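You operate a simulated robot arm through the tools that you are given. There is no shell and no other tool.

You run a simulated robot arm. Do the job below in one go: nothing can be reset, and whatever is moved stays where it is left.

TASK
Wrap the carton on the turntable with the turns its label asks.
Fine: film arm in, brake off, turn the hand wheel; then brake on and arm out. Where these are worked on the way, their far stop is far enough and under half their travel is too little: film arm.

The check looks at the end state, three seconds after you hand in, the way a careful person would. Anything else that was tipped, shoved, dropped, spilled or broken makes it a failure.

THE ROBOT
A 7-joint arm with a two-finger parallel gripper, fixed in place. Base frame: the origin is on the floor under the middle of its stand, x ahead of it, y to its left, z up. Lengths are in mm, angles in degrees, forces in N, time in s.
It reaches about 1247 mm from its shoulder. Its first joint turns from -132.0 to 132.0 degrees. Payload 3.91 kg.
The TCP is the grasp point between the finger pads, 30 mm short of the fingertips. In the tool frame z runs along the fingers and y along their closing line. The gripper opens to 110 mm. The fingers are 20 mm wide and 10 mm thick; the gripper's body (48 by 112 mm) begins 55 mm behind the TCP.
Orientation is that of the tool frame in the base frame, as [roll, pitch, yaw] about the fixed x, y, z axes, in that order (R = Rz(yaw) Ry(pitch) Rx(roll)). With the fingers straight down and closing along the base's y, the tool's x points along the base's -x, its y along +y and its z along -z.

THE INTERFACE
- The arm moves only by the tool step_arm. Its argument "commands" is a list of rows, each an object of numbers (a shift or turn left out is 0, a gripper value left out holds the last): "dx", "dy", "dz": the shift along the tool's x, y, z in mm; "wx", "wy", "wz": the turn, a rotation vector about the tool's x, y, z in degrees; "jaw": the opening, from 0 (shut) to 1 (fully open). In form: [{"dx": .., "dy": .., "dz": .., "wx": .., "wy": .., "wz": .., "jaw": ..}, ...]. A call has 1 to 20 rows; each row shifts and turns the commanded pose from where the row before left it, along the tool's axes as they then stand. Rows are played at 5 a second. More than 50 mm and 8.6 degrees between two rows, or a gripper value outside its range, and nothing of the call is played. Where a pose cannot be reached the arm comes as near as it can. A force on the tool above 70 N (or 10 N above the force at the start of the call, whichever is more), or a blocked arm, ends the call early, and 0.2 s more pass. Each finger travels about 108 mm/s and halts on what it meets, pressing with about 38 N; the grip force reading is that of the motor and also rises with nothing between the fingers. The clock runs only during rows and for 0.2 s after the last one: add rows that do not move to give the fingers time. The reply holds the time, the measured pose of the TCP, the force on the tool along the base axes, the opening and the grip force, in the units named above and with some noise, with the torque about the TCP (base axes, N m) and any sound that the robot's microphone picked up.
- Cameras (640 x 400 px; columns grow to the right, rows downward): "scene" is fixed at [50.9, -650.7, 1314.1]; the picture's right is [0.81, -0.58, 0.00], its down [-0.22, -0.30, -0.93] and it looks along [0.54, 0.76, -0.37] (base axes); focal length 350 px, centre (320, 200). "wrist" rides on the gripper at [72, 17, -103] in the tool frame; the picture's right is [-0.23, 0.97, 0.00], its down [-0.76, -0.18, -0.62] and it looks along [-0.61, -0.14, 0.78] (tool axes); focal length 222 px, centre (320, 200). There is no depth. A picture from a camera that has moved, and an enlarged one, comes with that camera's place and axes in the base frame and with its lens.
- capture(camera): a new picture of that camera. The clock stands still meanwhile.
- close_up(camera, box): a new picture of the part [left, top, right, bottom] of that camera's present view, enlarged. The clock stands still meanwhile.
- job_done(): hands the job in; it is judged then, once.

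Nothing tells you positions but the pictures and the camera data. Unless the task says otherwise, let go and move clear before handing in.

The tools are called after "Request:" by a JSON object that holds its "api" and its "payload". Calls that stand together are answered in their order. step_arm: Moves the arm, as the interface text tells. Its arguments: {"type":"object","properties":{"commands":{"type":"array"}},"required":["commands"]} The other tools are called the same way: capture (camera) takes a picture; close_up (camera, box) takes an enlarged picture of a part of a camera's view; job_done () hands the job in.

At the start:

```text
time_s: 0.0
tool_pos: [489.2, 242.4, 1216.7]
orientation: [179.9, 0.1, 180.0]
wrist_force: [0.5, -0.9, 0.2]
ft_torque: [-0.02, 0.01, 0.01]
gripper_width: 110.1
grip_force: 0.1
```

scene: 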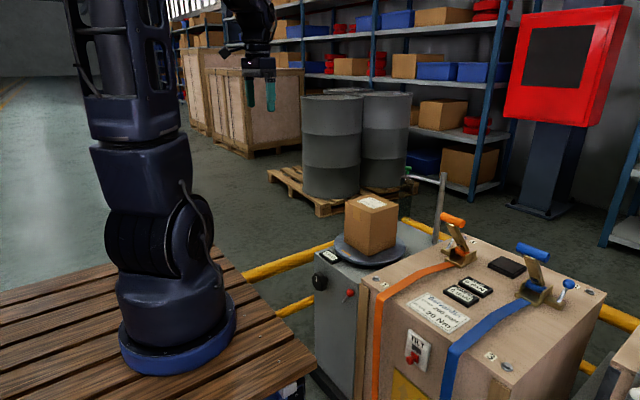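
wrist: 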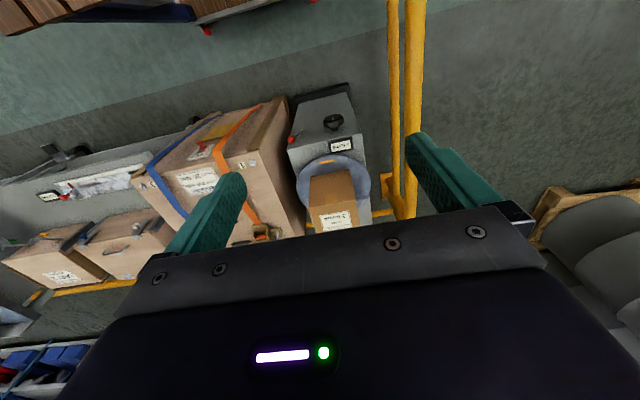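

I see a turntable with a small carton on a grey machine, next to a large crate with straps. I'll look closer at the turntable machine, its label, brake, hand wheel and film arm before moving.

Request:
{"api": "close_up", "payload": {"camera": "scene", "box": [290, 150, 470, 270]}}

Request:
{"api": "close_up", "payload": {"camera": "scene", "box": [300, 240, 420, 400]}}

Request:
{"api": "close_up", "payload": {"camera": "wrist", "box": [260, 60, 420, 250]}}

Request:
{"api": "close_up", "payload": {"camera": "scene", "box": [380, 200, 640, 400]}}

```text
3.33 times, centred on (380, 210) of scene
camera zoom: at [50.9, -650.7, 1314.1], right [0.81, -0.58, 0.0], down [-0.22, -0.3, -0.93], along [0.54, 0.76, -0.37], focal length 1165 px, centre (120, 167)
```

zoom: 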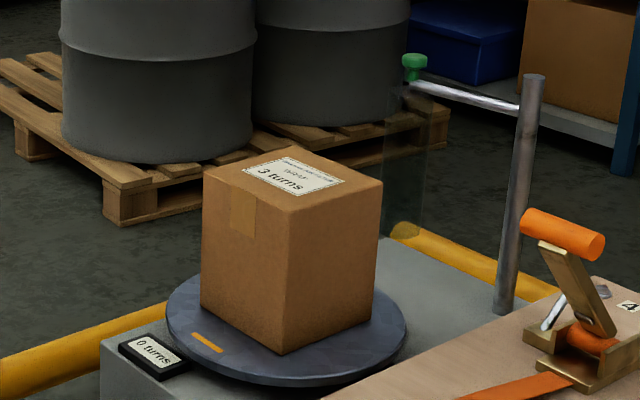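

```text
2.50 times, centred on (360, 320) of scene
camera zoom: at [50.9, -650.7, 1314.1], right [0.81, -0.58, 0.0], down [-0.22, -0.3, -0.93], along [0.54, 0.76, -0.37], focal length 874 px, centre (220, -100)
```

zoom: 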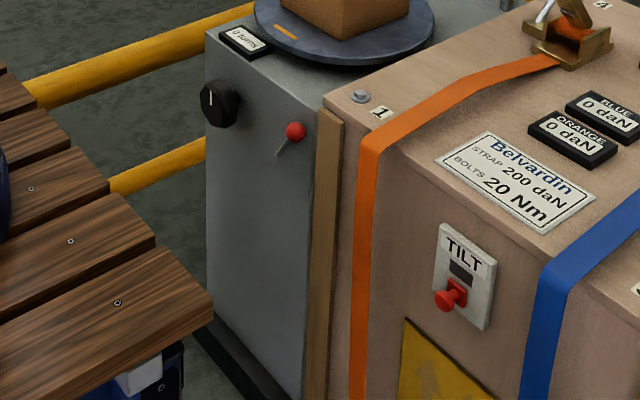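

```text
2.11 times, centred on (340, 155) of wrist
camera zoom: at [417.4, 260.1, 1320.5], right [0.23, 0.97, 0.0], down [0.76, -0.18, 0.62], along [0.61, -0.14, -0.78], focal length 468 px, centre (278, 295)
```

zoom: 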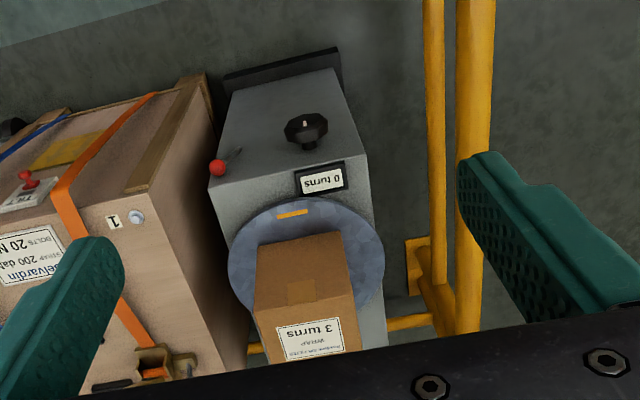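

```text
2.00 times, centred on (510, 300) of scene
camera zoom: at [50.9, -650.7, 1314.1], right [0.81, -0.58, 0.0], down [-0.22, -0.3, -0.93], along [0.54, 0.76, -0.37], focal length 699 px, centre (-60, 0)
```

zoom: 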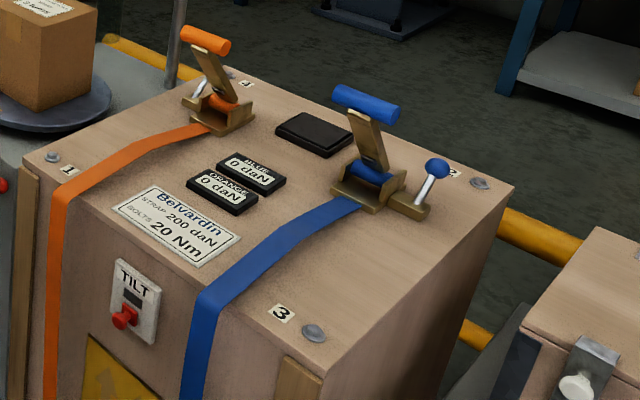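

I see the carton label reads 3 turns, the counter 0 turns, a black hand wheel and red brake lever on the machine's front face, and a film arm with green knob on a post at the far end. I'll zoom further for details.

Request:
{"api": "close_up", "payload": {"camera": "scene", "box": [345, 188, 405, 226]}}

Request:
{"api": "close_up", "payload": {"camera": "scene", "box": [390, 155, 460, 250]}}

Request:
{"api": "close_up", "payload": {"camera": "scene", "box": [305, 240, 375, 310]}}

Request:
{"api": "close_up", "payload": {"camera": "wrist", "box": [280, 90, 360, 170]}}

Request:
{"api": "close_up", "payload": {"camera": "wrist", "box": [290, 150, 400, 240]}}

```text
10.53 times, centred on (375, 207) of scene
camera zoom: at [50.9, -650.7, 1314.1], right [0.81, -0.58, 0.0], down [-0.22, -0.3, -0.93], along [0.54, 0.76, -0.37], focal length 3679 px, centre (-259, 126)
```

zoom: 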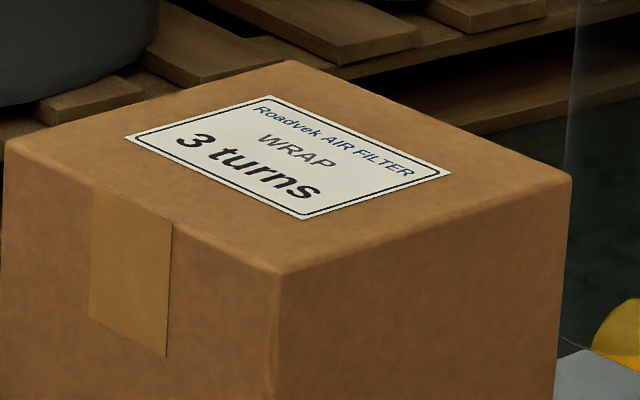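

```text
4.21 times, centred on (425, 202) of scene
camera zoom: at [50.9, -650.7, 1314.1], right [0.81, -0.58, 0.0], down [-0.22, -0.3, -0.93], along [0.54, 0.76, -0.37], focal length 1472 px, centre (-122, 190)
```

zoom: 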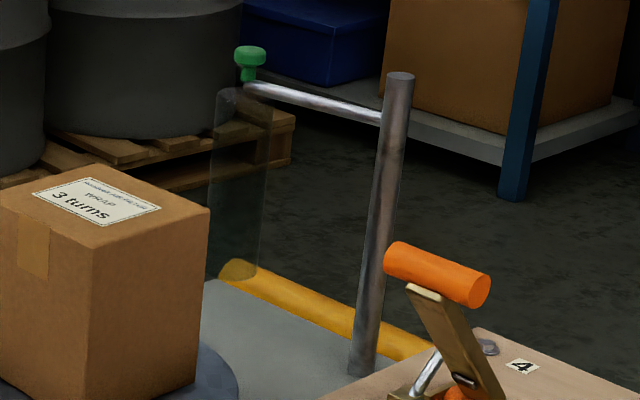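

```text
5.71 times, centred on (340, 275) of scene
camera zoom: at [50.9, -650.7, 1314.1], right [0.81, -0.58, 0.0], down [-0.22, -0.3, -0.93], along [0.54, 0.76, -0.37], focal length 1997 px, centre (206, -229)
```

zoom: 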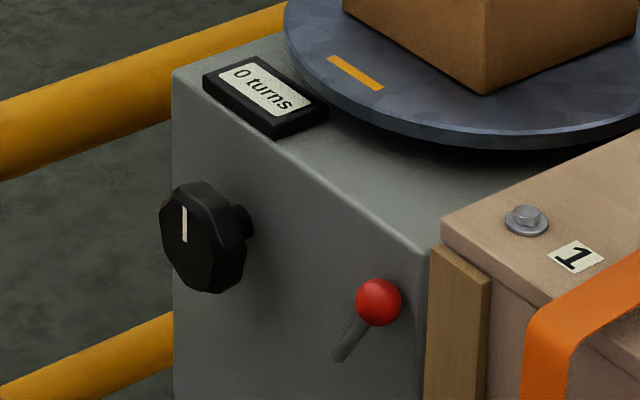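

```text
5.00 times, centred on (320, 130) of wrist
camera zoom: at [417.4, 260.1, 1320.5], right [0.23, 0.97, 0.0], down [0.76, -0.18, 0.62], along [0.61, -0.14, -0.78], focal length 1111 px, centre (320, 550)
```

zoom: 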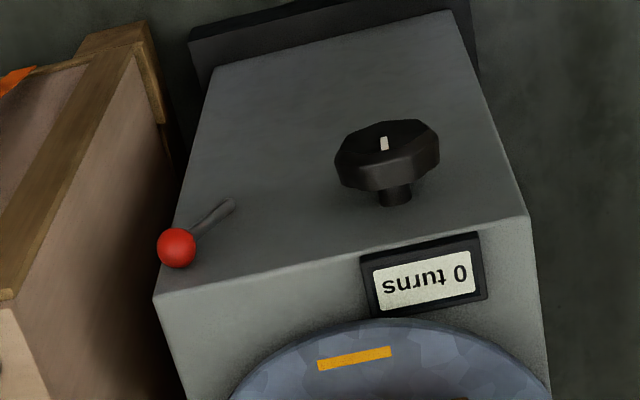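

```text
4.44 times, centred on (345, 195) of wrist
camera zoom: at [417.4, 260.1, 1320.5], right [0.23, 0.97, 0.0], down [0.76, -0.18, 0.62], along [0.61, -0.14, -0.78], focal length 987 px, centre (209, 222)
```

zoom: 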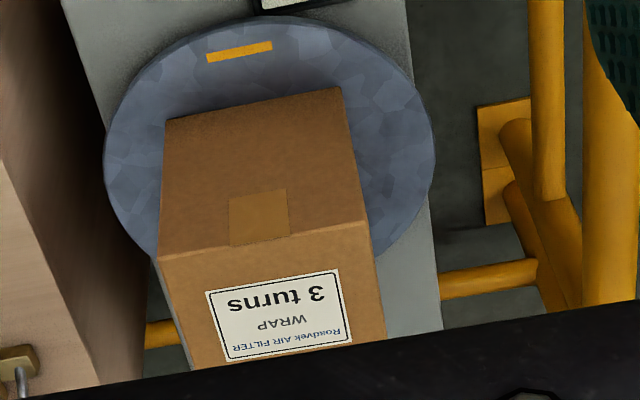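

I take the label as 3 turns; the turntable centre is about (890, 203, 650), the hand wheel about (685, 247, 560), the brake ball about (703, 95, 590) and the film arm knob about (1110, 235, 905). Next I move high above the machine to look at the film arm more closely.

Request:
{"api": "step_arm", "payload": {"commands": [{"dx": -50}, {"dx": -50}, {"dx": -50}, {"dx": -50}, {"dx": -50}, {"dx": -50}, {"dx": -50}, {}]}}

Request:
{"api": "capture", "payload": {"camera": "wrist"}}

Request:
{"api": "capture", "payload": {"camera": "scene"}}

```text
time_s: 1.8
tool_pos: [840.0, 243.4, 1216.9]
orientation: [-180.0, 0.0, -180.0]
wrist_force: [1.0, 0.4, 0.1]
ft_torque: [-0.02, 0.01, -0.04]
gripper_width: 109.6
grip_force: 0.0
```

```text
taken
camera wrist: at [768.5, 259.1, 1319.7], right [0.23, 0.97, 0.0], down [0.76, -0.18, 0.62], along [0.61, -0.14, -0.78], focal length 222 px, centre (320, 200)
```

wrist: 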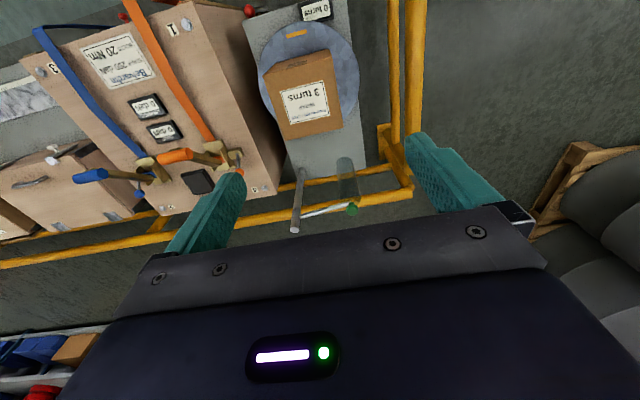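

```text
taken
```

scene: 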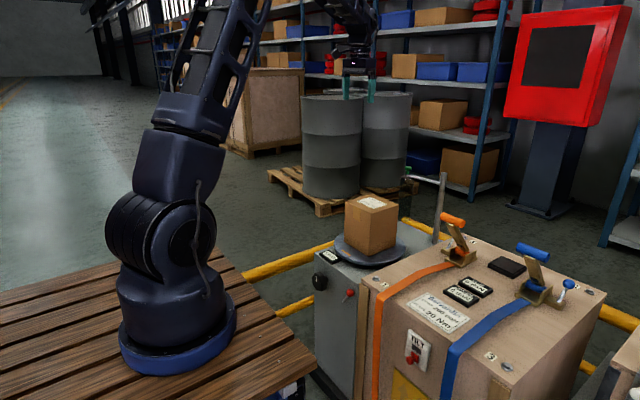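

Request:
{"api": "close_up", "payload": {"camera": "wrist", "box": [240, 120, 400, 240]}}

Request:
{"api": "close_up", "payload": {"camera": "wrist", "box": [230, 0, 380, 150]}}

```text
3.33 times, centred on (320, 180) of wrist
camera zoom: at [768.5, 259.1, 1319.7], right [0.23, 0.97, 0.0], down [0.76, -0.18, 0.62], along [0.61, -0.14, -0.78], focal length 740 px, centre (320, 267)
```

zoom: 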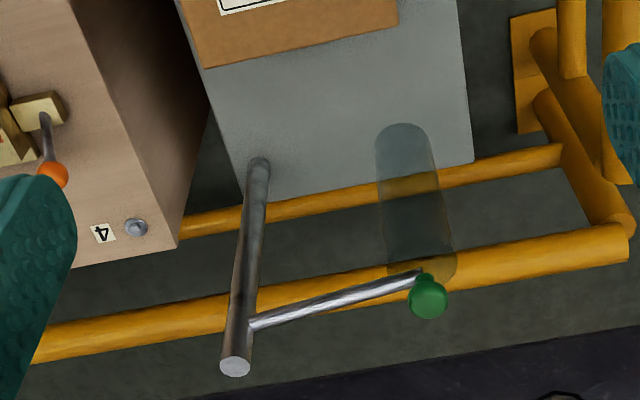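

```text
2.67 times, centred on (305, 75) of wrist
camera zoom: at [768.5, 259.1, 1319.7], right [0.23, 0.97, 0.0], down [0.76, -0.18, 0.62], along [0.61, -0.14, -0.78], focal length 592 px, centre (360, 533)
```

zoom: 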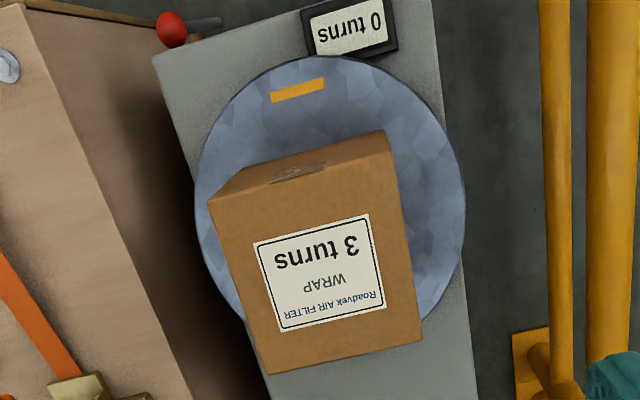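

I now place the film arm knob at about (1133, 256, 910) and its post at (1152, 104), so the arm must swing toward the carton (toward -x). Next I move above the knob and turn the gripper so its fingers straddle the swing direction.

Request:
{"api": "step_arm", "payload": {"commands": [{"dx": -49, "dy": 2}, {"dx": -49, "dy": 2}, {"dx": -49, "dy": 2}, {"dx": -49, "dy": 2}, {"dx": -49, "dy": 2}, {"dx": -48, "dy": 2}, {"wz": 7.5, "dz": 25}, {"wz": 7.5, "dz": 25}, {"wz": 7.5, "dz": 25}, {"wz": 7.5, "dz": 25}, {"wz": 7.5, "dz": 25}, {"wz": 7.5, "dz": 25}, {"wz": 7, "dz": 25}, {}]}}

Request:
{"api": "capture", "payload": {"camera": "wrist"}}

Request:
{"api": "capture", "payload": {"camera": "scene"}}

```text
time_s: 4.8
tool_pos: [1069.2, 229.6, 1026.9]
orientation: [179.9, 0.1, 127.8]
wrist_force: [0.7, 0.1, 0.4]
ft_torque: [0.01, -0.02, 0.02]
gripper_width: 109.9
grip_force: 0.0
out of reach, approached as far as the arm can: row 5, 6
```

```text
taken
camera wrist: at [1038.9, 295.9, 1130.3], right [0.91, 0.42, 0.0], down [0.33, -0.71, 0.62], along [0.26, -0.57, -0.78], focal length 222 px, centre (320, 200)
```

wrist: 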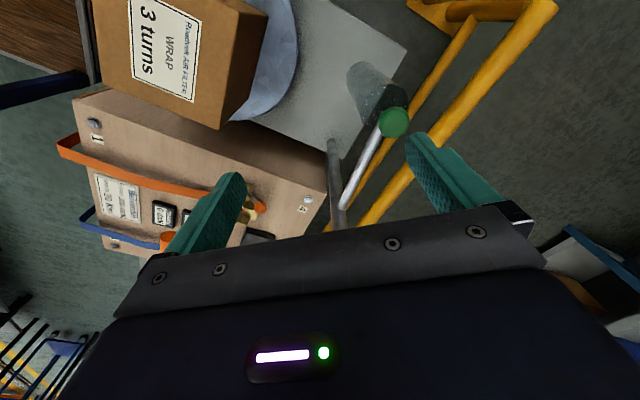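

```text
taken
```

scene: 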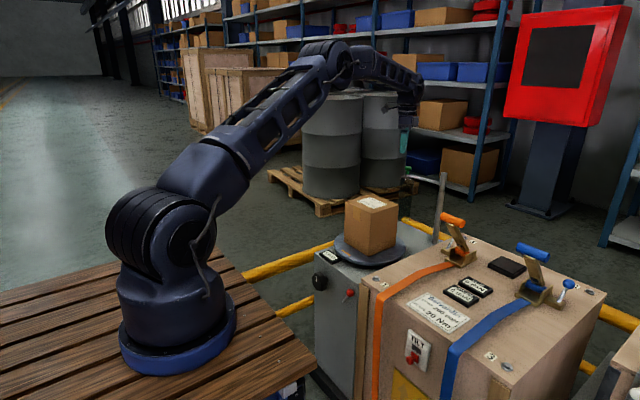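

The arm can't go further out at that height, but the knob (about (1136, 256, 910)) should be closer to reach lower down. I'll descend while moving out over it, staying just above the knob.

Request:
{"api": "step_arm", "payload": {"commands": [{"dz": 30}, {"dz": 30}, {"dx": -5, "dy": 17}, {"dx": -5, "dy": 17}, {"dx": -5, "dy": 17}, {"dx": -5, "dy": 17}, {}]}}

Request:
{"api": "capture", "payload": {"camera": "wrist"}}

Request:
{"api": "close_up", "payload": {"camera": "scene", "box": [360, 90, 480, 230]}}

```text
time_s: 6.4
tool_pos: [1120.1, 252.8, 964.0]
orientation: [180.0, 0.0, 128.0]
wrist_force: [0.1, 0.1, 0.1]
ft_torque: [0.01, -0.01, -0.02]
gripper_width: 109.9
grip_force: 0.0
out of reach, approached as far as the arm can: row 6
```

```text
taken
camera wrist: at [1089.6, 319.9, 1068.0], right [0.91, 0.42, 0.0], down [0.33, -0.71, 0.62], along [0.26, -0.57, -0.78], focal length 222 px, centre (320, 200)
```

wrist: 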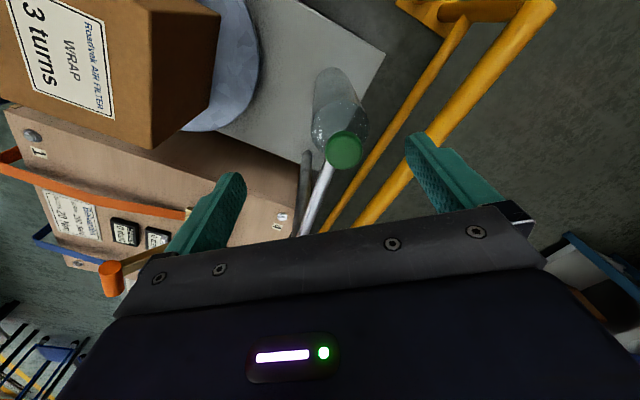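

```text
2.86 times, centred on (420, 160) of scene
camera zoom: at [50.9, -650.7, 1314.1], right [0.81, -0.58, 0.0], down [-0.22, -0.3, -0.93], along [0.54, 0.76, -0.37], focal length 998 px, centre (34, 314)
```

zoom: 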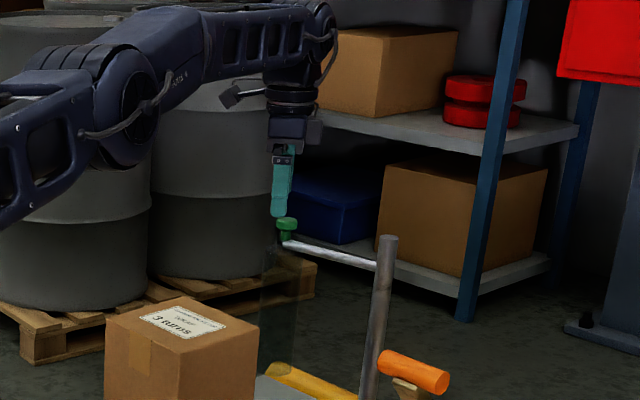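

The gripper nearly straddles the knob now, which I put at about (1138, 257). I'll descend to put the fingertips around it, centre, and part-close the jaw.

Request:
{"api": "step_arm", "payload": {"commands": [{"dz": 18}, {"dz": 18}, {"dx": -4, "dy": 8}, {"dx": -3, "dy": 8}, {"jaw": 0.42}, {}, {}]}}

Request:
{"api": "capture", "payload": {"camera": "wrist"}}

Request:
{"api": "close_up", "payload": {"camera": "scene", "box": [360, 110, 480, 230]}}

```text
time_s: 8.0
tool_pos: [1127.2, 253.7, 926.3]
orientation: [-180.0, 0.0, 128.1]
wrist_force: [1.1, 2.3, 0.5]
ft_torque: [0.06, -0.06, 0.02]
gripper_width: 47.5
grip_force: 1.1
out of reach, approached as far as the arm can: row 3, 4
```

```text
taken
camera wrist: at [1095.0, 320.8, 1030.1], right [0.91, 0.42, 0.0], down [0.33, -0.71, 0.62], along [0.26, -0.57, -0.78], focal length 222 px, centre (320, 200)
```

wrist: 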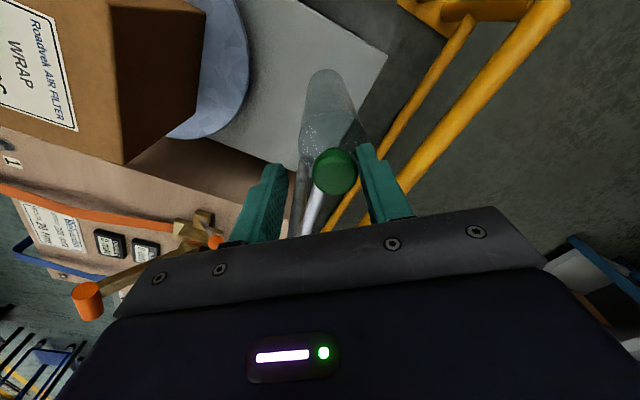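

```text
3.33 times, centred on (420, 170) of scene
camera zoom: at [50.9, -650.7, 1314.1], right [0.81, -0.58, 0.0], down [-0.22, -0.3, -0.93], along [0.54, 0.76, -0.37], focal length 1165 px, centre (-13, 300)
```

zoom: 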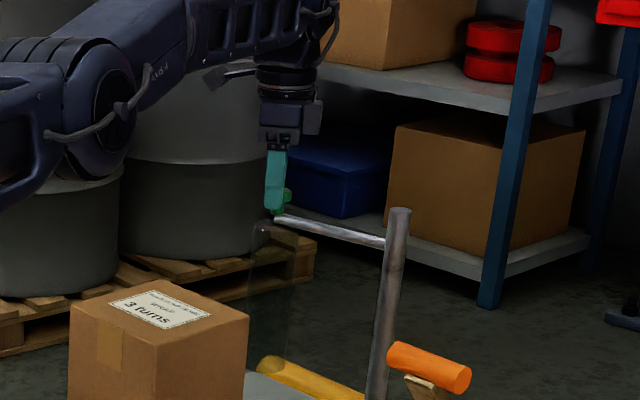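

The knob sits between the fingers, about 8 mm toward the outer finger. I'll push it along an arc around the post toward the carton, first half way.

Request:
{"api": "step_arm", "payload": {"commands": [{"dx": 6, "dy": -12.1}, {"dx": 6, "dy": -12.2}, {"dx": 3.8, "dy": -13}, {"dx": 3.8, "dy": -13}, {"dx": 1.4, "dy": -13.4}, {"dx": 1.4, "dy": -13.4}, {}]}}

Request:
{"api": "capture", "payload": {"camera": "wrist"}}

Request:
{"api": "close_up", "payload": {"camera": "scene", "box": [340, 110, 480, 270]}}

```text
time_s: 9.2
tool_pos: [1066.9, 244.4, 933.1]
orientation: [178.8, -0.2, 128.6]
wrist_force: [16.1, 43.7, 11.0]
ft_torque: [1.39, -1.23, 1.12]
gripper_width: 66.7
grip_force: 20.3
stopped in row 5: the force on the tool passed its limit at 76 N (the readings are from after the stop); the commanded pose is now the measured one
```

```text
taken
camera wrist: at [1034.6, 309.2, 1037.4], right [0.9, 0.43, 0.02], down [0.33, -0.72, 0.62], along [0.28, -0.55, -0.79], focal length 222 px, centre (320, 200)
```

wrist: 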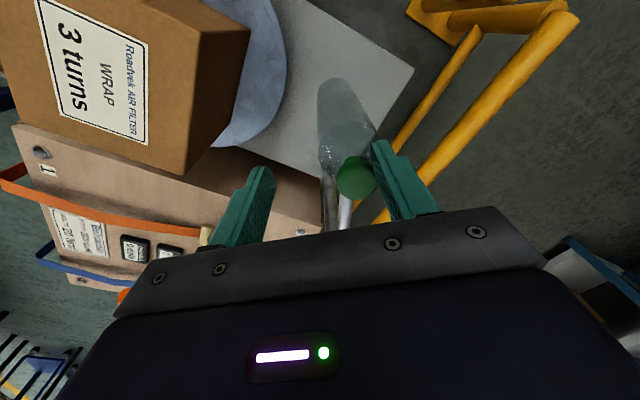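

```text
2.50 times, centred on (410, 190) of scene
camera zoom: at [50.9, -650.7, 1314.1], right [0.81, -0.58, 0.0], down [-0.22, -0.3, -0.93], along [0.54, 0.76, -0.37], focal length 874 px, centre (95, 225)
```

zoom: 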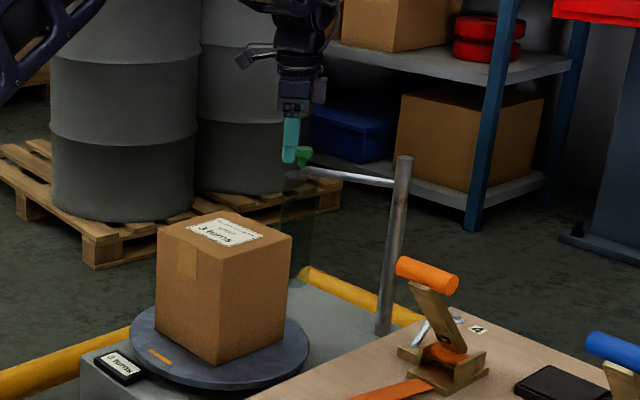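

The push stopped on force: the knob moved about 40 mm to roughly (1093, 250) and the outer finger was forced open. I'll hold still a moment to see whether the arm creeps (friction) or stays hard (stop).

Request:
{"api": "step_arm", "payload": {"commands": [{}, {}, {}, {}, {}]}}

Request:
{"api": "close_up", "payload": {"camera": "wrist", "box": [220, 50, 440, 250]}}

Request:
{"api": "close_up", "payload": {"camera": "scene", "box": [380, 140, 450, 250]}}

```text
time_s: 9.8
tool_pos: [1065.3, 247.0, 933.8]
orientation: [178.9, -0.3, 128.7]
wrist_force: [-6.9, 25.3, 6.0]
ft_torque: [0.93, -0.17, 0.68]
gripper_width: 51.0
grip_force: 5.3
stopped in row 3: the force on the tool passed its limit at 71 N (the readings are from after the stop); the commanded pose is now the measured one
```

```text
2.00 times, centred on (330, 150) of wrist
camera zoom: at [1032.4, 312.3, 1038.2], right [0.9, 0.43, 0.02], down [0.33, -0.72, 0.61], along [0.28, -0.55, -0.79], focal length 444 px, centre (300, 300)
```

zoom: 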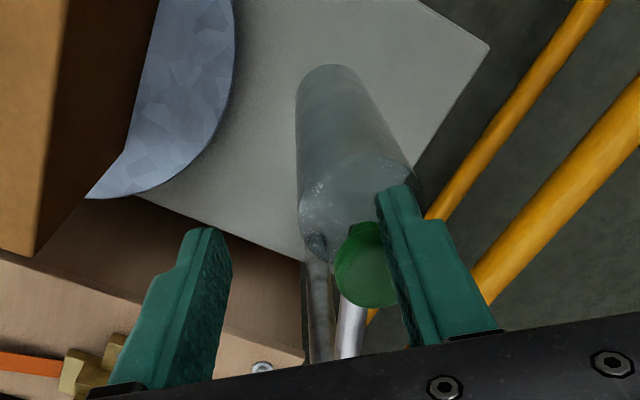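

```text
3.64 times, centred on (415, 195) of scene
camera zoom: at [50.9, -650.7, 1314.1], right [0.81, -0.58, 0.0], down [-0.22, -0.3, -0.93], along [0.54, 0.76, -0.37], focal length 1271 px, centre (-26, 218)
```

zoom: 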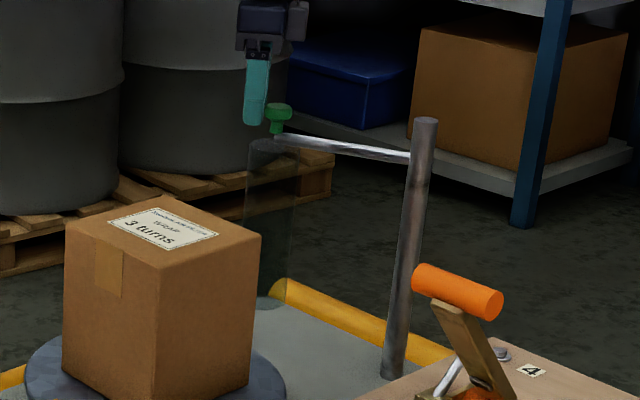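

The outer finger slid off toward the outer side of the knob, so I was pushing on its edge. I'll open the jaw to release and take another look before re-centring.

Request:
{"api": "step_arm", "payload": {"commands": [{"jaw": 1.0}, {}, {}, {}]}}

Request:
{"api": "close_up", "payload": {"camera": "wrist", "box": [180, 30, 480, 230]}}

Request:
{"api": "close_up", "payload": {"camera": "scene", "box": [370, 120, 460, 220]}}

```text
time_s: 10.8
tool_pos: [1066.5, 241.2, 933.1]
orientation: [179.0, -0.2, 128.5]
wrist_force: [-0.5, 0.4, 0.2]
ft_torque: [-0.03, 0.0, 0.0]
gripper_width: 110.1
grip_force: 0.1
```

```text
2.00 times, centred on (330, 130) of wrist
camera zoom: at [1034.5, 307.3, 1036.9], right [0.9, 0.43, 0.02], down [0.33, -0.71, 0.62], along [0.28, -0.55, -0.79], focal length 444 px, centre (300, 340)
```

zoom: 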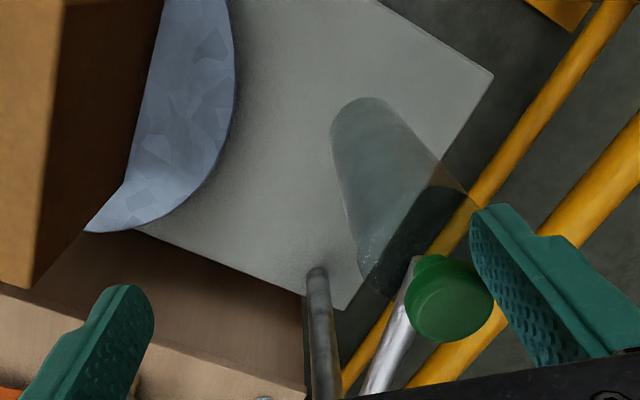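

```text
4.00 times, centred on (415, 170) of scene
camera zoom: at [50.9, -650.7, 1314.1], right [0.81, -0.58, 0.0], down [-0.22, -0.3, -0.93], along [0.54, 0.76, -0.37], focal length 1398 px, centre (-60, 320)
```

zoom: 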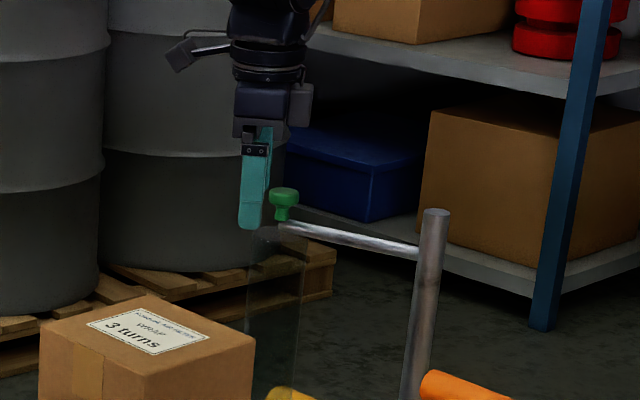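

When I opened the jaw the arm eased back to about (1118, 257), so it resists or springs. I'll lift, align the gripper square to the swing there, come down centred and grip the knob, then draw it in slowly.

Request:
{"api": "step_arm", "payload": {"commands": [{"dz": -20, "wx": 1}, {"dz": -20}, {"wz": 6.5}, {"wz": 6.5}, {"wz": 6.5}, {"wz": 6.5}, {}]}}

Request:
{"api": "close_up", "payload": {"camera": "wrist", "box": [180, 30, 480, 230]}}

Request:
{"api": "close_up", "payload": {"camera": "scene", "box": [370, 120, 460, 220]}}

```text
time_s: 12.4
tool_pos: [1066.6, 241.2, 972.2]
orientation: [-179.9, -0.2, 102.5]
wrist_force: [-0.3, -0.1, 0.3]
ft_torque: [-0.03, -0.01, -0.02]
gripper_width: 110.1
grip_force: 0.1
```

```text
2.00 times, centred on (330, 130) of wrist
camera zoom: at [1069.1, 314.9, 1076.1], right [1.0, -0.01, 0.0], down [-0.01, -0.78, 0.62], along [-0.01, -0.62, -0.78], focal length 444 px, centre (300, 340)
```

zoom: 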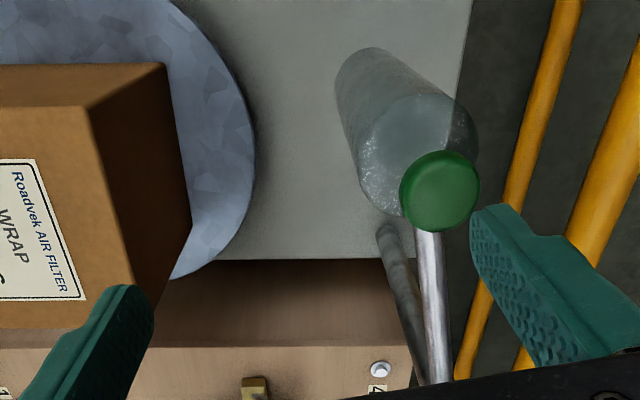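

```text
4.00 times, centred on (415, 170) of scene
camera zoom: at [50.9, -650.7, 1314.1], right [0.81, -0.58, 0.0], down [-0.22, -0.3, -0.93], along [0.54, 0.76, -0.37], focal length 1398 px, centre (-60, 320)
```

zoom: 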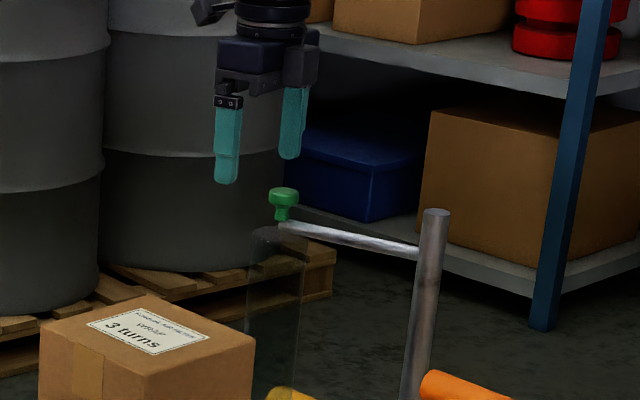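

The knob is now clear in view at about (1120, 256, 912), with the film roll directly beneath it. I'll move over it, descend with the open jaws straddling it, and close gently.

Request:
{"api": "step_arm", "payload": {"commands": [{"dy": 16, "dx": 1.5}, {"dy": 16, "dx": 1.5}, {"dz": 23}, {"dz": 22}, {"dy": 12}, {"dy": 11}, {}]}}

Request:
{"api": "close_up", "payload": {"camera": "wrist", "box": [180, 30, 480, 230]}}

```text
time_s: 14.0
tool_pos: [1121.2, 254.2, 926.6]
orientation: [-179.9, -0.1, 102.5]
wrist_force: [0.1, 0.3, -0.2]
ft_torque: [-0.02, 0.0, -0.04]
gripper_width: 109.8
grip_force: 0.0
```

```text
2.00 times, centred on (330, 130) of wrist
camera zoom: at [1121.4, 328.6, 1030.8], right [1.0, -0.01, 0.0], down [-0.01, -0.78, 0.62], along [-0.01, -0.62, -0.78], focal length 444 px, centre (300, 340)
```

zoom: 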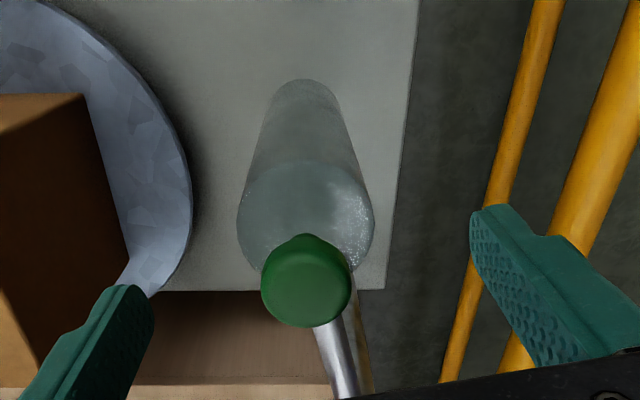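

The knob is centred between the fingers within about 5 mm. I'll close on it.

Request:
{"api": "step_arm", "payload": {"commands": [{"dx": 4, "jaw": 0.5}, {"jaw": 0.2}, {}, {}, {}]}}

Request:
{"api": "close_up", "payload": {"camera": "wrist", "box": [180, 30, 480, 230]}}

```text
time_s: 15.2
tool_pos: [1118.9, 258.6, 929.0]
orientation: [-179.9, -0.3, 102.5]
wrist_force: [1.1, 1.4, 1.3]
ft_torque: [0.22, 0.03, 0.13]
gripper_width: 29.3
grip_force: 44.7
```

```text
2.00 times, centred on (330, 130) of wrist
camera zoom: at [1120.2, 333.9, 1031.5], right [1.0, -0.01, 0.0], down [-0.01, -0.78, 0.62], along [-0.01, -0.62, -0.78], focal length 444 px, centre (300, 340)
```

zoom: 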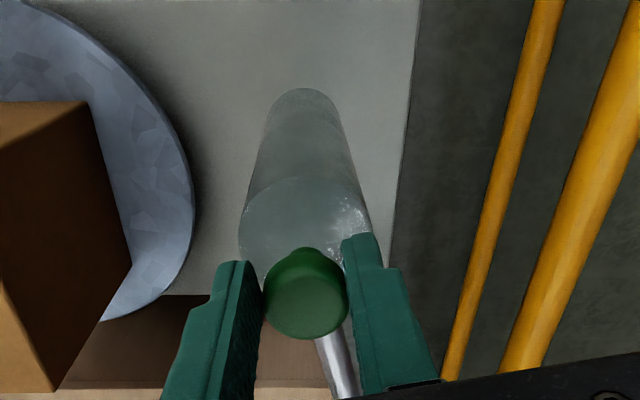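

Gripped at 29 mm. Now I draw the arm in slowly along its arc, turning the hand with it.

Request:
{"api": "step_arm", "payload": {"commands": [{"dx": -0.1, "dy": -5.4, "wz": -2}, {"dx": -0.1, "dy": -5.4, "wz": -2}, {"dx": -0.1, "dy": -5.4, "wz": -2}, {"dx": -0.1, "dy": -5.4, "wz": -2}, {"dx": -0.1, "dy": -5.4, "wz": -2}]}}

Request:
{"api": "close_up", "payload": {"camera": "wrist", "box": [180, 30, 480, 230]}}

```text
time_s: 16.4
tool_pos: [1093.9, 252.6, 926.8]
orientation: [-180.0, -0.3, 112.6]
wrist_force: [9.9, -1.4, -10.3]
ft_torque: [-0.24, -0.53, 0.03]
gripper_width: 28.9
grip_force: 44.8
```

```text
2.00 times, centred on (330, 130) of wrist
camera zoom: at [1082.9, 325.2, 1031.6], right [0.99, 0.16, 0.0], down [0.13, -0.77, 0.62], along [0.1, -0.61, -0.78], focal length 444 px, centre (300, 340)
```

zoom: 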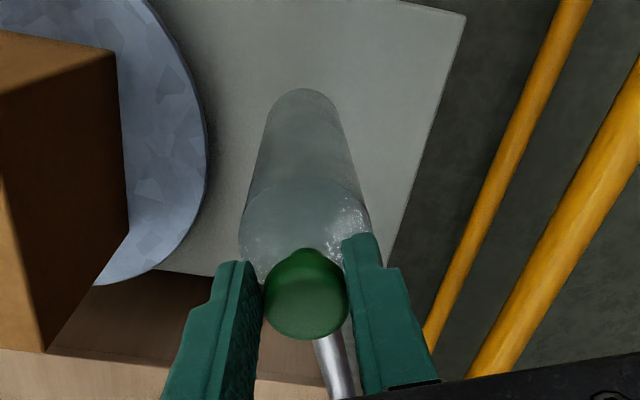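

It moves smoothly with about 10 N. I'll continue along the arc.

Request:
{"api": "step_arm", "payload": {"commands": [{"dx": -0.1, "dy": -5.4, "wz": -2}, {"dx": -0.1, "dy": -5.4, "wz": -2}, {"dx": -0.1, "dy": -5.4, "wz": -2}, {"dx": -0.1, "dy": -5.4, "wz": -2}, {"dx": -0.1, "dy": -5.4, "wz": -2}, {"dx": -0.1, "dy": -5.4, "wz": -2}, {"dx": -0.1, "dy": -5.4, "wz": -2}, {"dx": -0.1, "dy": -5.4, "wz": -2}]}}

Request:
{"api": "close_up", "payload": {"camera": "wrist", "box": [180, 30, 480, 230]}}

Request:
{"api": "close_up", "payload": {"camera": "scene", "box": [340, 120, 460, 270]}}

```text
time_s: 16.9
tool_pos: [1092.9, 251.3, 928.7]
orientation: [179.3, 0.0, 114.3]
wrist_force: [34.5, 11.5, -14.8]
ft_torque: [0.49, -0.85, 0.38]
gripper_width: 29.3
grip_force: 44.8
stopped in row 2: the force on the tool passed its limit at 82 N (the readings are from after the stop); the commanded pose is now the measured one
```

```text
2.00 times, centred on (330, 130) of wrist
camera zoom: at [1078.3, 323.9, 1032.2], right [0.98, 0.2, 0.01], down [0.15, -0.77, 0.62], along [0.13, -0.6, -0.79], focal length 444 px, centre (300, 340)
```

zoom: 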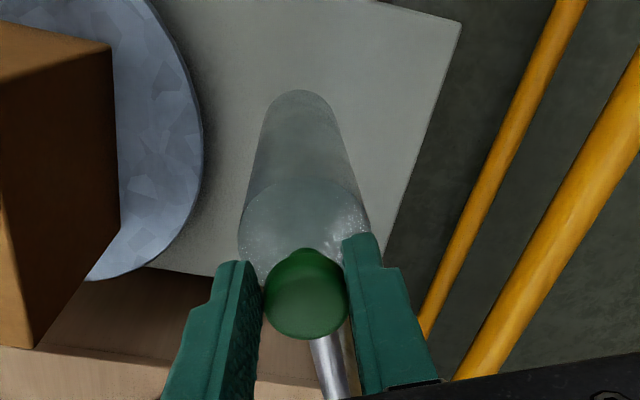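

```text
2.67 times, centred on (400, 195) of scene
camera zoom: at [50.9, -650.7, 1314.1], right [0.81, -0.58, 0.0], down [-0.22, -0.3, -0.93], along [0.54, 0.76, -0.37], focal length 932 px, centre (107, 213)
```

zoom: 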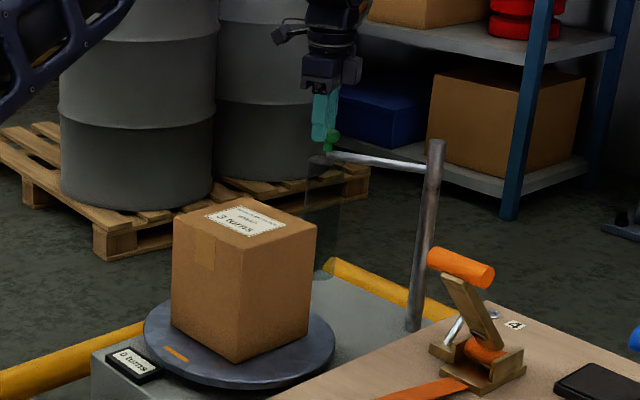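

The arm met a hard stop again at the same place, knob at about (1092, 250). I'll ease off, release, and check whether it stays there.

Request:
{"api": "step_arm", "payload": {"commands": [{"dy": 2, "wx": 0.7}, {"jaw": 0.45}, {}, {}]}}

Request:
{"api": "close_up", "payload": {"camera": "wrist", "box": [180, 30, 480, 230]}}

```text
time_s: 17.9
tool_pos: [1093.6, 252.3, 930.8]
orientation: [-179.8, -0.1, 114.4]
wrist_force: [0.4, -1.0, -0.1]
ft_torque: [-0.01, 0.0, -0.05]
gripper_width: 49.1
grip_force: 0.0
```

```text
2.00 times, centred on (330, 130) of wrist
camera zoom: at [1079.6, 325.1, 1033.9], right [0.98, 0.2, 0.0], down [0.15, -0.77, 0.62], along [0.12, -0.61, -0.78], focal length 444 px, centre (300, 340)
```

zoom: 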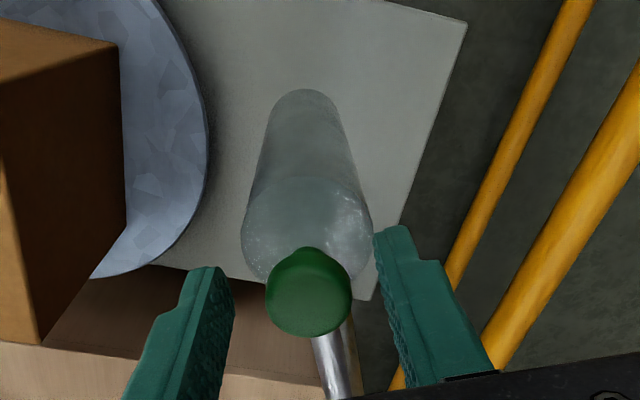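

The arm stays put when released, so it's resting at this angle. I'll lift clear and look at the post and arm joint to judge how much travel there is.

Request:
{"api": "step_arm", "payload": {"commands": [{"jaw": 0.8}, {"dz": -30}, {"dz": -40}, {"dz": -40}, {"dx": 30}, {"dx": 30}, {}]}}

Request:
{"api": "capture", "payload": {"camera": "wrist"}}

Request:
{"api": "close_up", "payload": {"camera": "scene", "box": [330, 150, 460, 270]}}

```text
time_s: 19.5
tool_pos: [1066.8, 307.5, 1042.7]
orientation: [-179.8, -0.2, 114.4]
wrist_force: [-0.5, 0.5, -0.1]
ft_torque: [0.01, 0.02, -0.05]
gripper_width: 88.2
grip_force: 0.1
```

```text
taken
camera wrist: at [1054.0, 380.5, 1145.6], right [0.98, 0.2, 0.0], down [0.15, -0.77, 0.62], along [0.12, -0.61, -0.78], focal length 222 px, centre (320, 200)
```

wrist: 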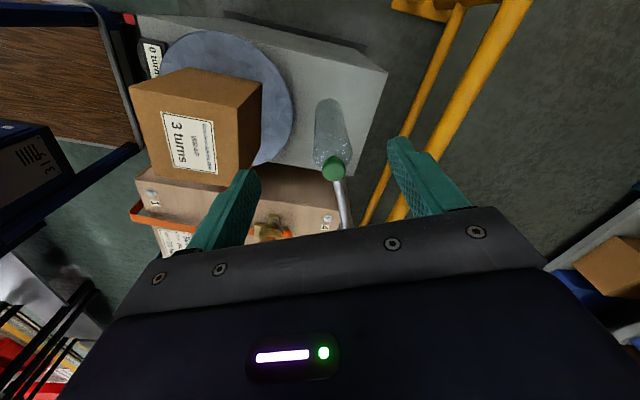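

```text
3.33 times, centred on (395, 210) of scene
camera zoom: at [50.9, -650.7, 1314.1], right [0.81, -0.58, 0.0], down [-0.22, -0.3, -0.93], along [0.54, 0.76, -0.37], focal length 1165 px, centre (70, 167)
```

zoom: 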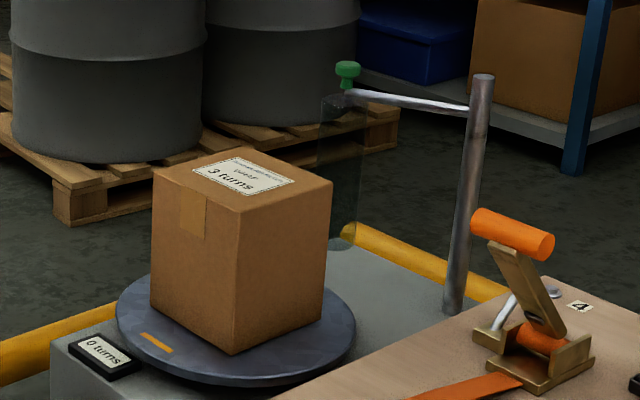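

The arm rests at about 110–112° against its inner stop, so I take it as in. Next I back out to the front of the machine and look at the brake lever and hand wheel up close.

Request:
{"api": "step_arm", "payload": {"commands": [{"dx": 18.5, "dy": -41, "dz": -15}, {"dx": 18.5, "dy": -41, "dz": -15}, {"dx": 18.5, "dy": -41}, {"dx": 18.5, "dy": -41}, {"dx": 18.5, "dy": -41}, {"wz": -8.2}, {"wz": -8.2}, {"wz": -8.2}, {"wz": -8.2}, {"wz": -8.2}, {"wz": -8.2}, {"wz": -8.2}, {"wz": -8.2}, {"dx": 45}, {"dx": 45}, {"dx": 45}, {"dx": 45}, {"dx": 45}, {"dx": 45}, {}]}}

Request:
{"api": "capture", "payload": {"camera": "wrist"}}

```text
time_s: 23.7
tool_pos: [572.7, 306.6, 1071.2]
orientation: [179.9, -0.1, 180.0]
wrist_force: [-0.8, 0.7, 0.2]
ft_torque: [-0.03, -0.02, 0.01]
gripper_width: 88.0
grip_force: 0.0
```

```text
taken
camera wrist: at [500.8, 322.8, 1174.2], right [0.23, 0.97, 0.0], down [0.76, -0.18, 0.62], along [0.61, -0.14, -0.78], focal length 222 px, centre (320, 200)
```

wrist: 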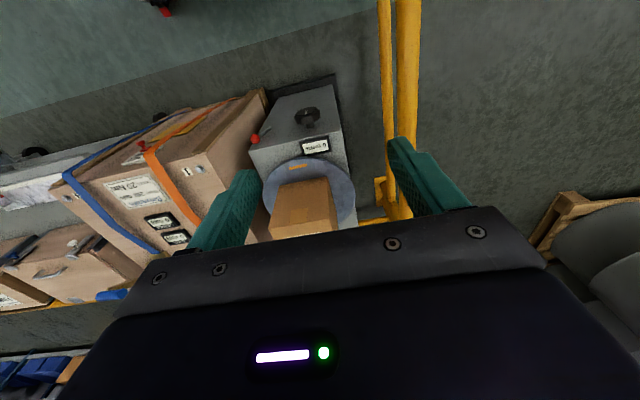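

I'm back in front of the machine at height. I'll move lower and tilt the fingers forward about 45° to view the front panel squarely.

Request:
{"api": "step_arm", "payload": {"commands": [{"dx": 30, "dy": -20, "dz": 30}, {"dx": 30, "dy": -20, "dz": 30}, {"dx": 30, "dy": -20, "dz": 30}, {"dx": 20, "dy": -20, "dz": 30}, {"wy": -7.5}, {"wy": -7.5}, {"wy": -7.5}, {"wy": -7.5}, {"wy": -7.5}, {"wy": -7.5}, {}]}}

Request:
{"api": "capture", "payload": {"camera": "wrist"}}

Request:
{"api": "capture", "payload": {"camera": "scene"}}

```text
time_s: 26.1
tool_pos: [478.4, 248.8, 956.4]
orientation: [179.9, 44.9, 179.9]
wrist_force: [0.3, -0.9, -0.5]
ft_torque: [0.0, -0.05, -0.03]
gripper_width: 88.1
grip_force: 0.1
out of reach, approached as far as the arm can: row 9, 10
```

```text
taken
camera wrist: at [354.9, 266.2, 978.4], right [0.16, 0.97, 0.16], down [0.1, -0.18, 0.98], along [0.98, -0.14, -0.13], focal length 222 px, centre (320, 200)
```

wrist: 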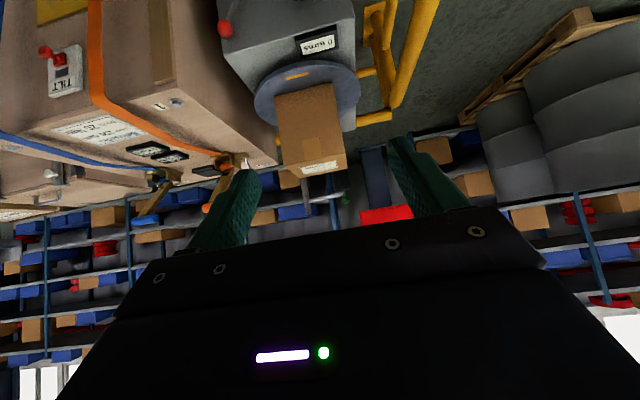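

```text
taken
```

scene: 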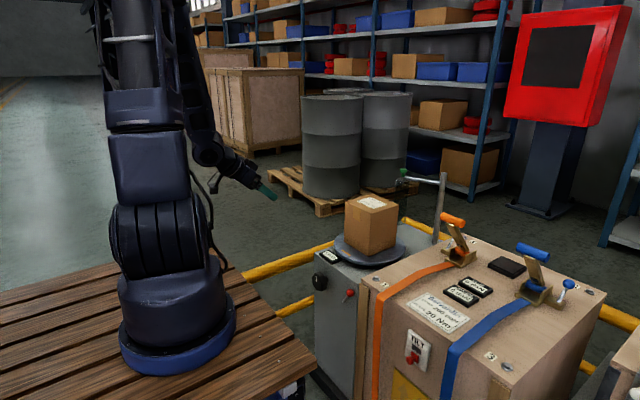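

The front panel and lever are upside down in the wrist view but visible. I'll move forward and lower, still tilted 45°, to look at the hand wheel and brake from close in front.

Request:
{"api": "step_arm", "payload": {"commands": [{"dx": -28.3, "dz": 28.3}, {"dx": -28.3, "dz": 28.3}, {"dx": -21.2, "dz": 21.2}, {"dx": 28.3, "dz": 28.3}, {"dx": 28.3, "dz": 28.3}, {"dx": 28.3, "dz": 28.3}, {"dx": 28.3, "dz": 28.3}, {"dx": 28.3, "dz": 28.3}, {"dx": 28.3, "dz": 28.3}, {}]}}

Request:
{"api": "capture", "payload": {"camera": "wrist"}}

Request:
{"api": "capture", "payload": {"camera": "scene"}}

```text
time_s: 28.3
tool_pos: [585.3, 249.9, 718.4]
orientation: [179.8, 44.9, 179.9]
wrist_force: [0.6, 0.2, 0.4]
ft_torque: [0.01, 0.02, -0.02]
gripper_width: 88.1
grip_force: 0.1
```

```text
taken
camera wrist: at [463.0, 267.3, 740.3], right [0.16, 0.97, 0.16], down [0.1, -0.18, 0.98], along [0.98, -0.14, -0.13], focal length 222 px, centre (320, 200)
```

wrist: 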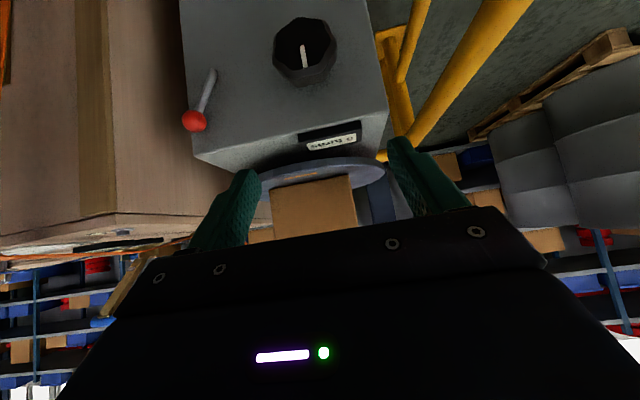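

```text
taken
```

scene: 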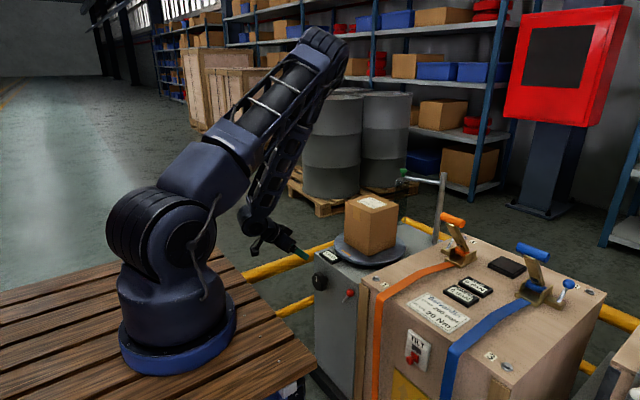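

I can see the front panel now (image inverted: down is up). Let me zoom on the wheel and the lever.

Request:
{"api": "close_up", "payload": {"camera": "wrist", "box": [160, 0, 400, 190]}}

Request:
{"api": "close_up", "payload": {"camera": "wrist", "box": [160, 50, 260, 150]}}

Request:
{"api": "close_up", "payload": {"camera": "wrist", "box": [250, 0, 360, 100]}}

```text
2.11 times, centred on (280, 95) of wrist
camera zoom: at [463.0, 267.3, 740.3], right [0.16, 0.97, 0.16], down [0.1, -0.18, 0.98], along [0.98, -0.14, -0.13], focal length 468 px, centre (404, 421)
```

zoom: 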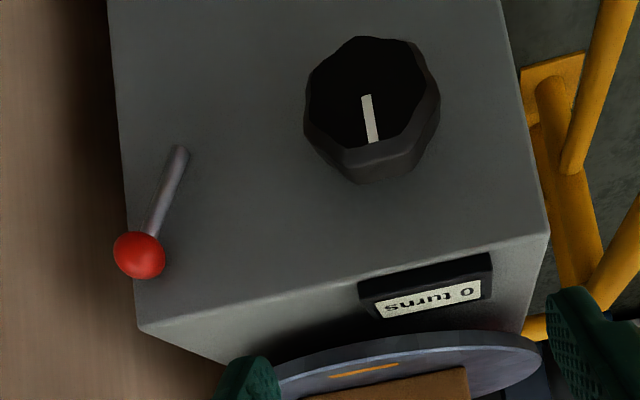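

```text
4.00 times, centred on (210, 100) of wrist
camera zoom: at [463.0, 267.3, 740.3], right [0.16, 0.97, 0.16], down [0.1, -0.18, 0.98], along [0.98, -0.14, -0.13], focal length 888 px, centre (760, 600)
```

zoom: 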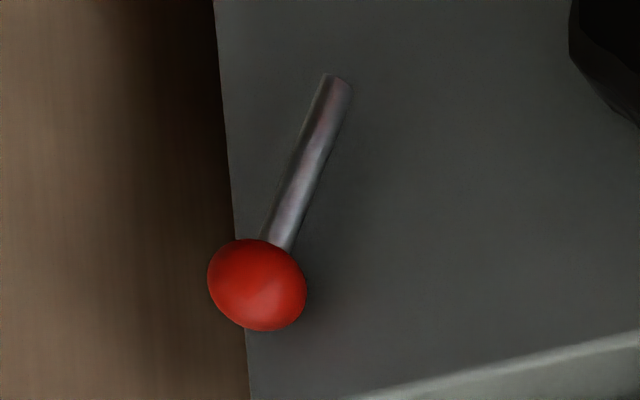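

```text
4.00 times, centred on (305, 50) of wrist
camera zoom: at [463.0, 267.3, 740.3], right [0.16, 0.97, 0.16], down [0.1, -0.18, 0.98], along [0.98, -0.14, -0.13], focal length 888 px, centre (380, 800)
```

zoom: 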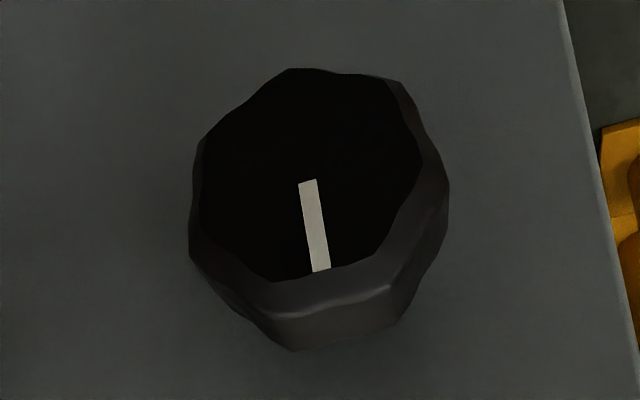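

I place the wheel face centre at about (673, 246, 547) and the brake ball at (701, 93, 584), lever pivot (702, 127, 523). The crate beside it may stick out in front of the machine, so let me check that edge.

Request:
{"api": "close_up", "payload": {"camera": "wrist", "box": [0, 0, 240, 260]}}

Request:
{"api": "close_up", "payload": {"camera": "scene", "box": [330, 250, 420, 350]}}

```text
1.54 times, centred on (120, 130) of wrist
camera zoom: at [463.0, 267.3, 740.3], right [0.16, 0.97, 0.16], down [0.1, -0.18, 0.98], along [0.98, -0.14, -0.13], focal length 342 px, centre (628, 308)
```

zoom: 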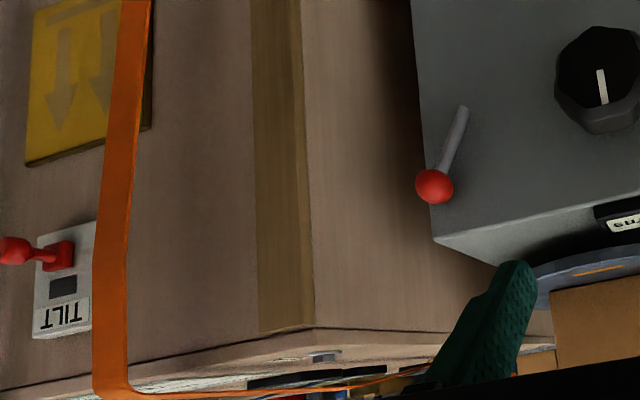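

```text
4.00 times, centred on (375, 300) of scene
camera zoom: at [50.9, -650.7, 1314.1], right [0.81, -0.58, 0.0], down [-0.22, -0.3, -0.93], along [0.54, 0.76, -0.37], focal length 1398 px, centre (100, -200)
```

zoom: 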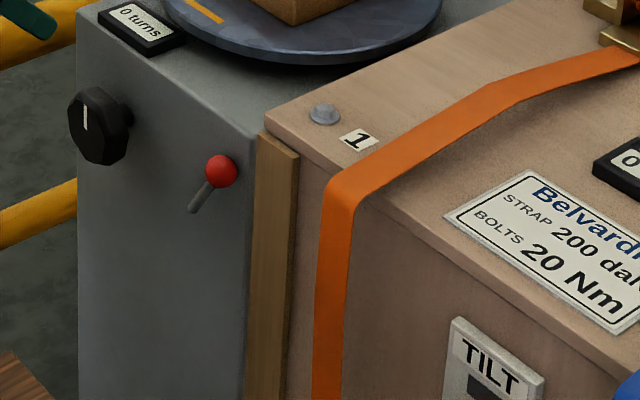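

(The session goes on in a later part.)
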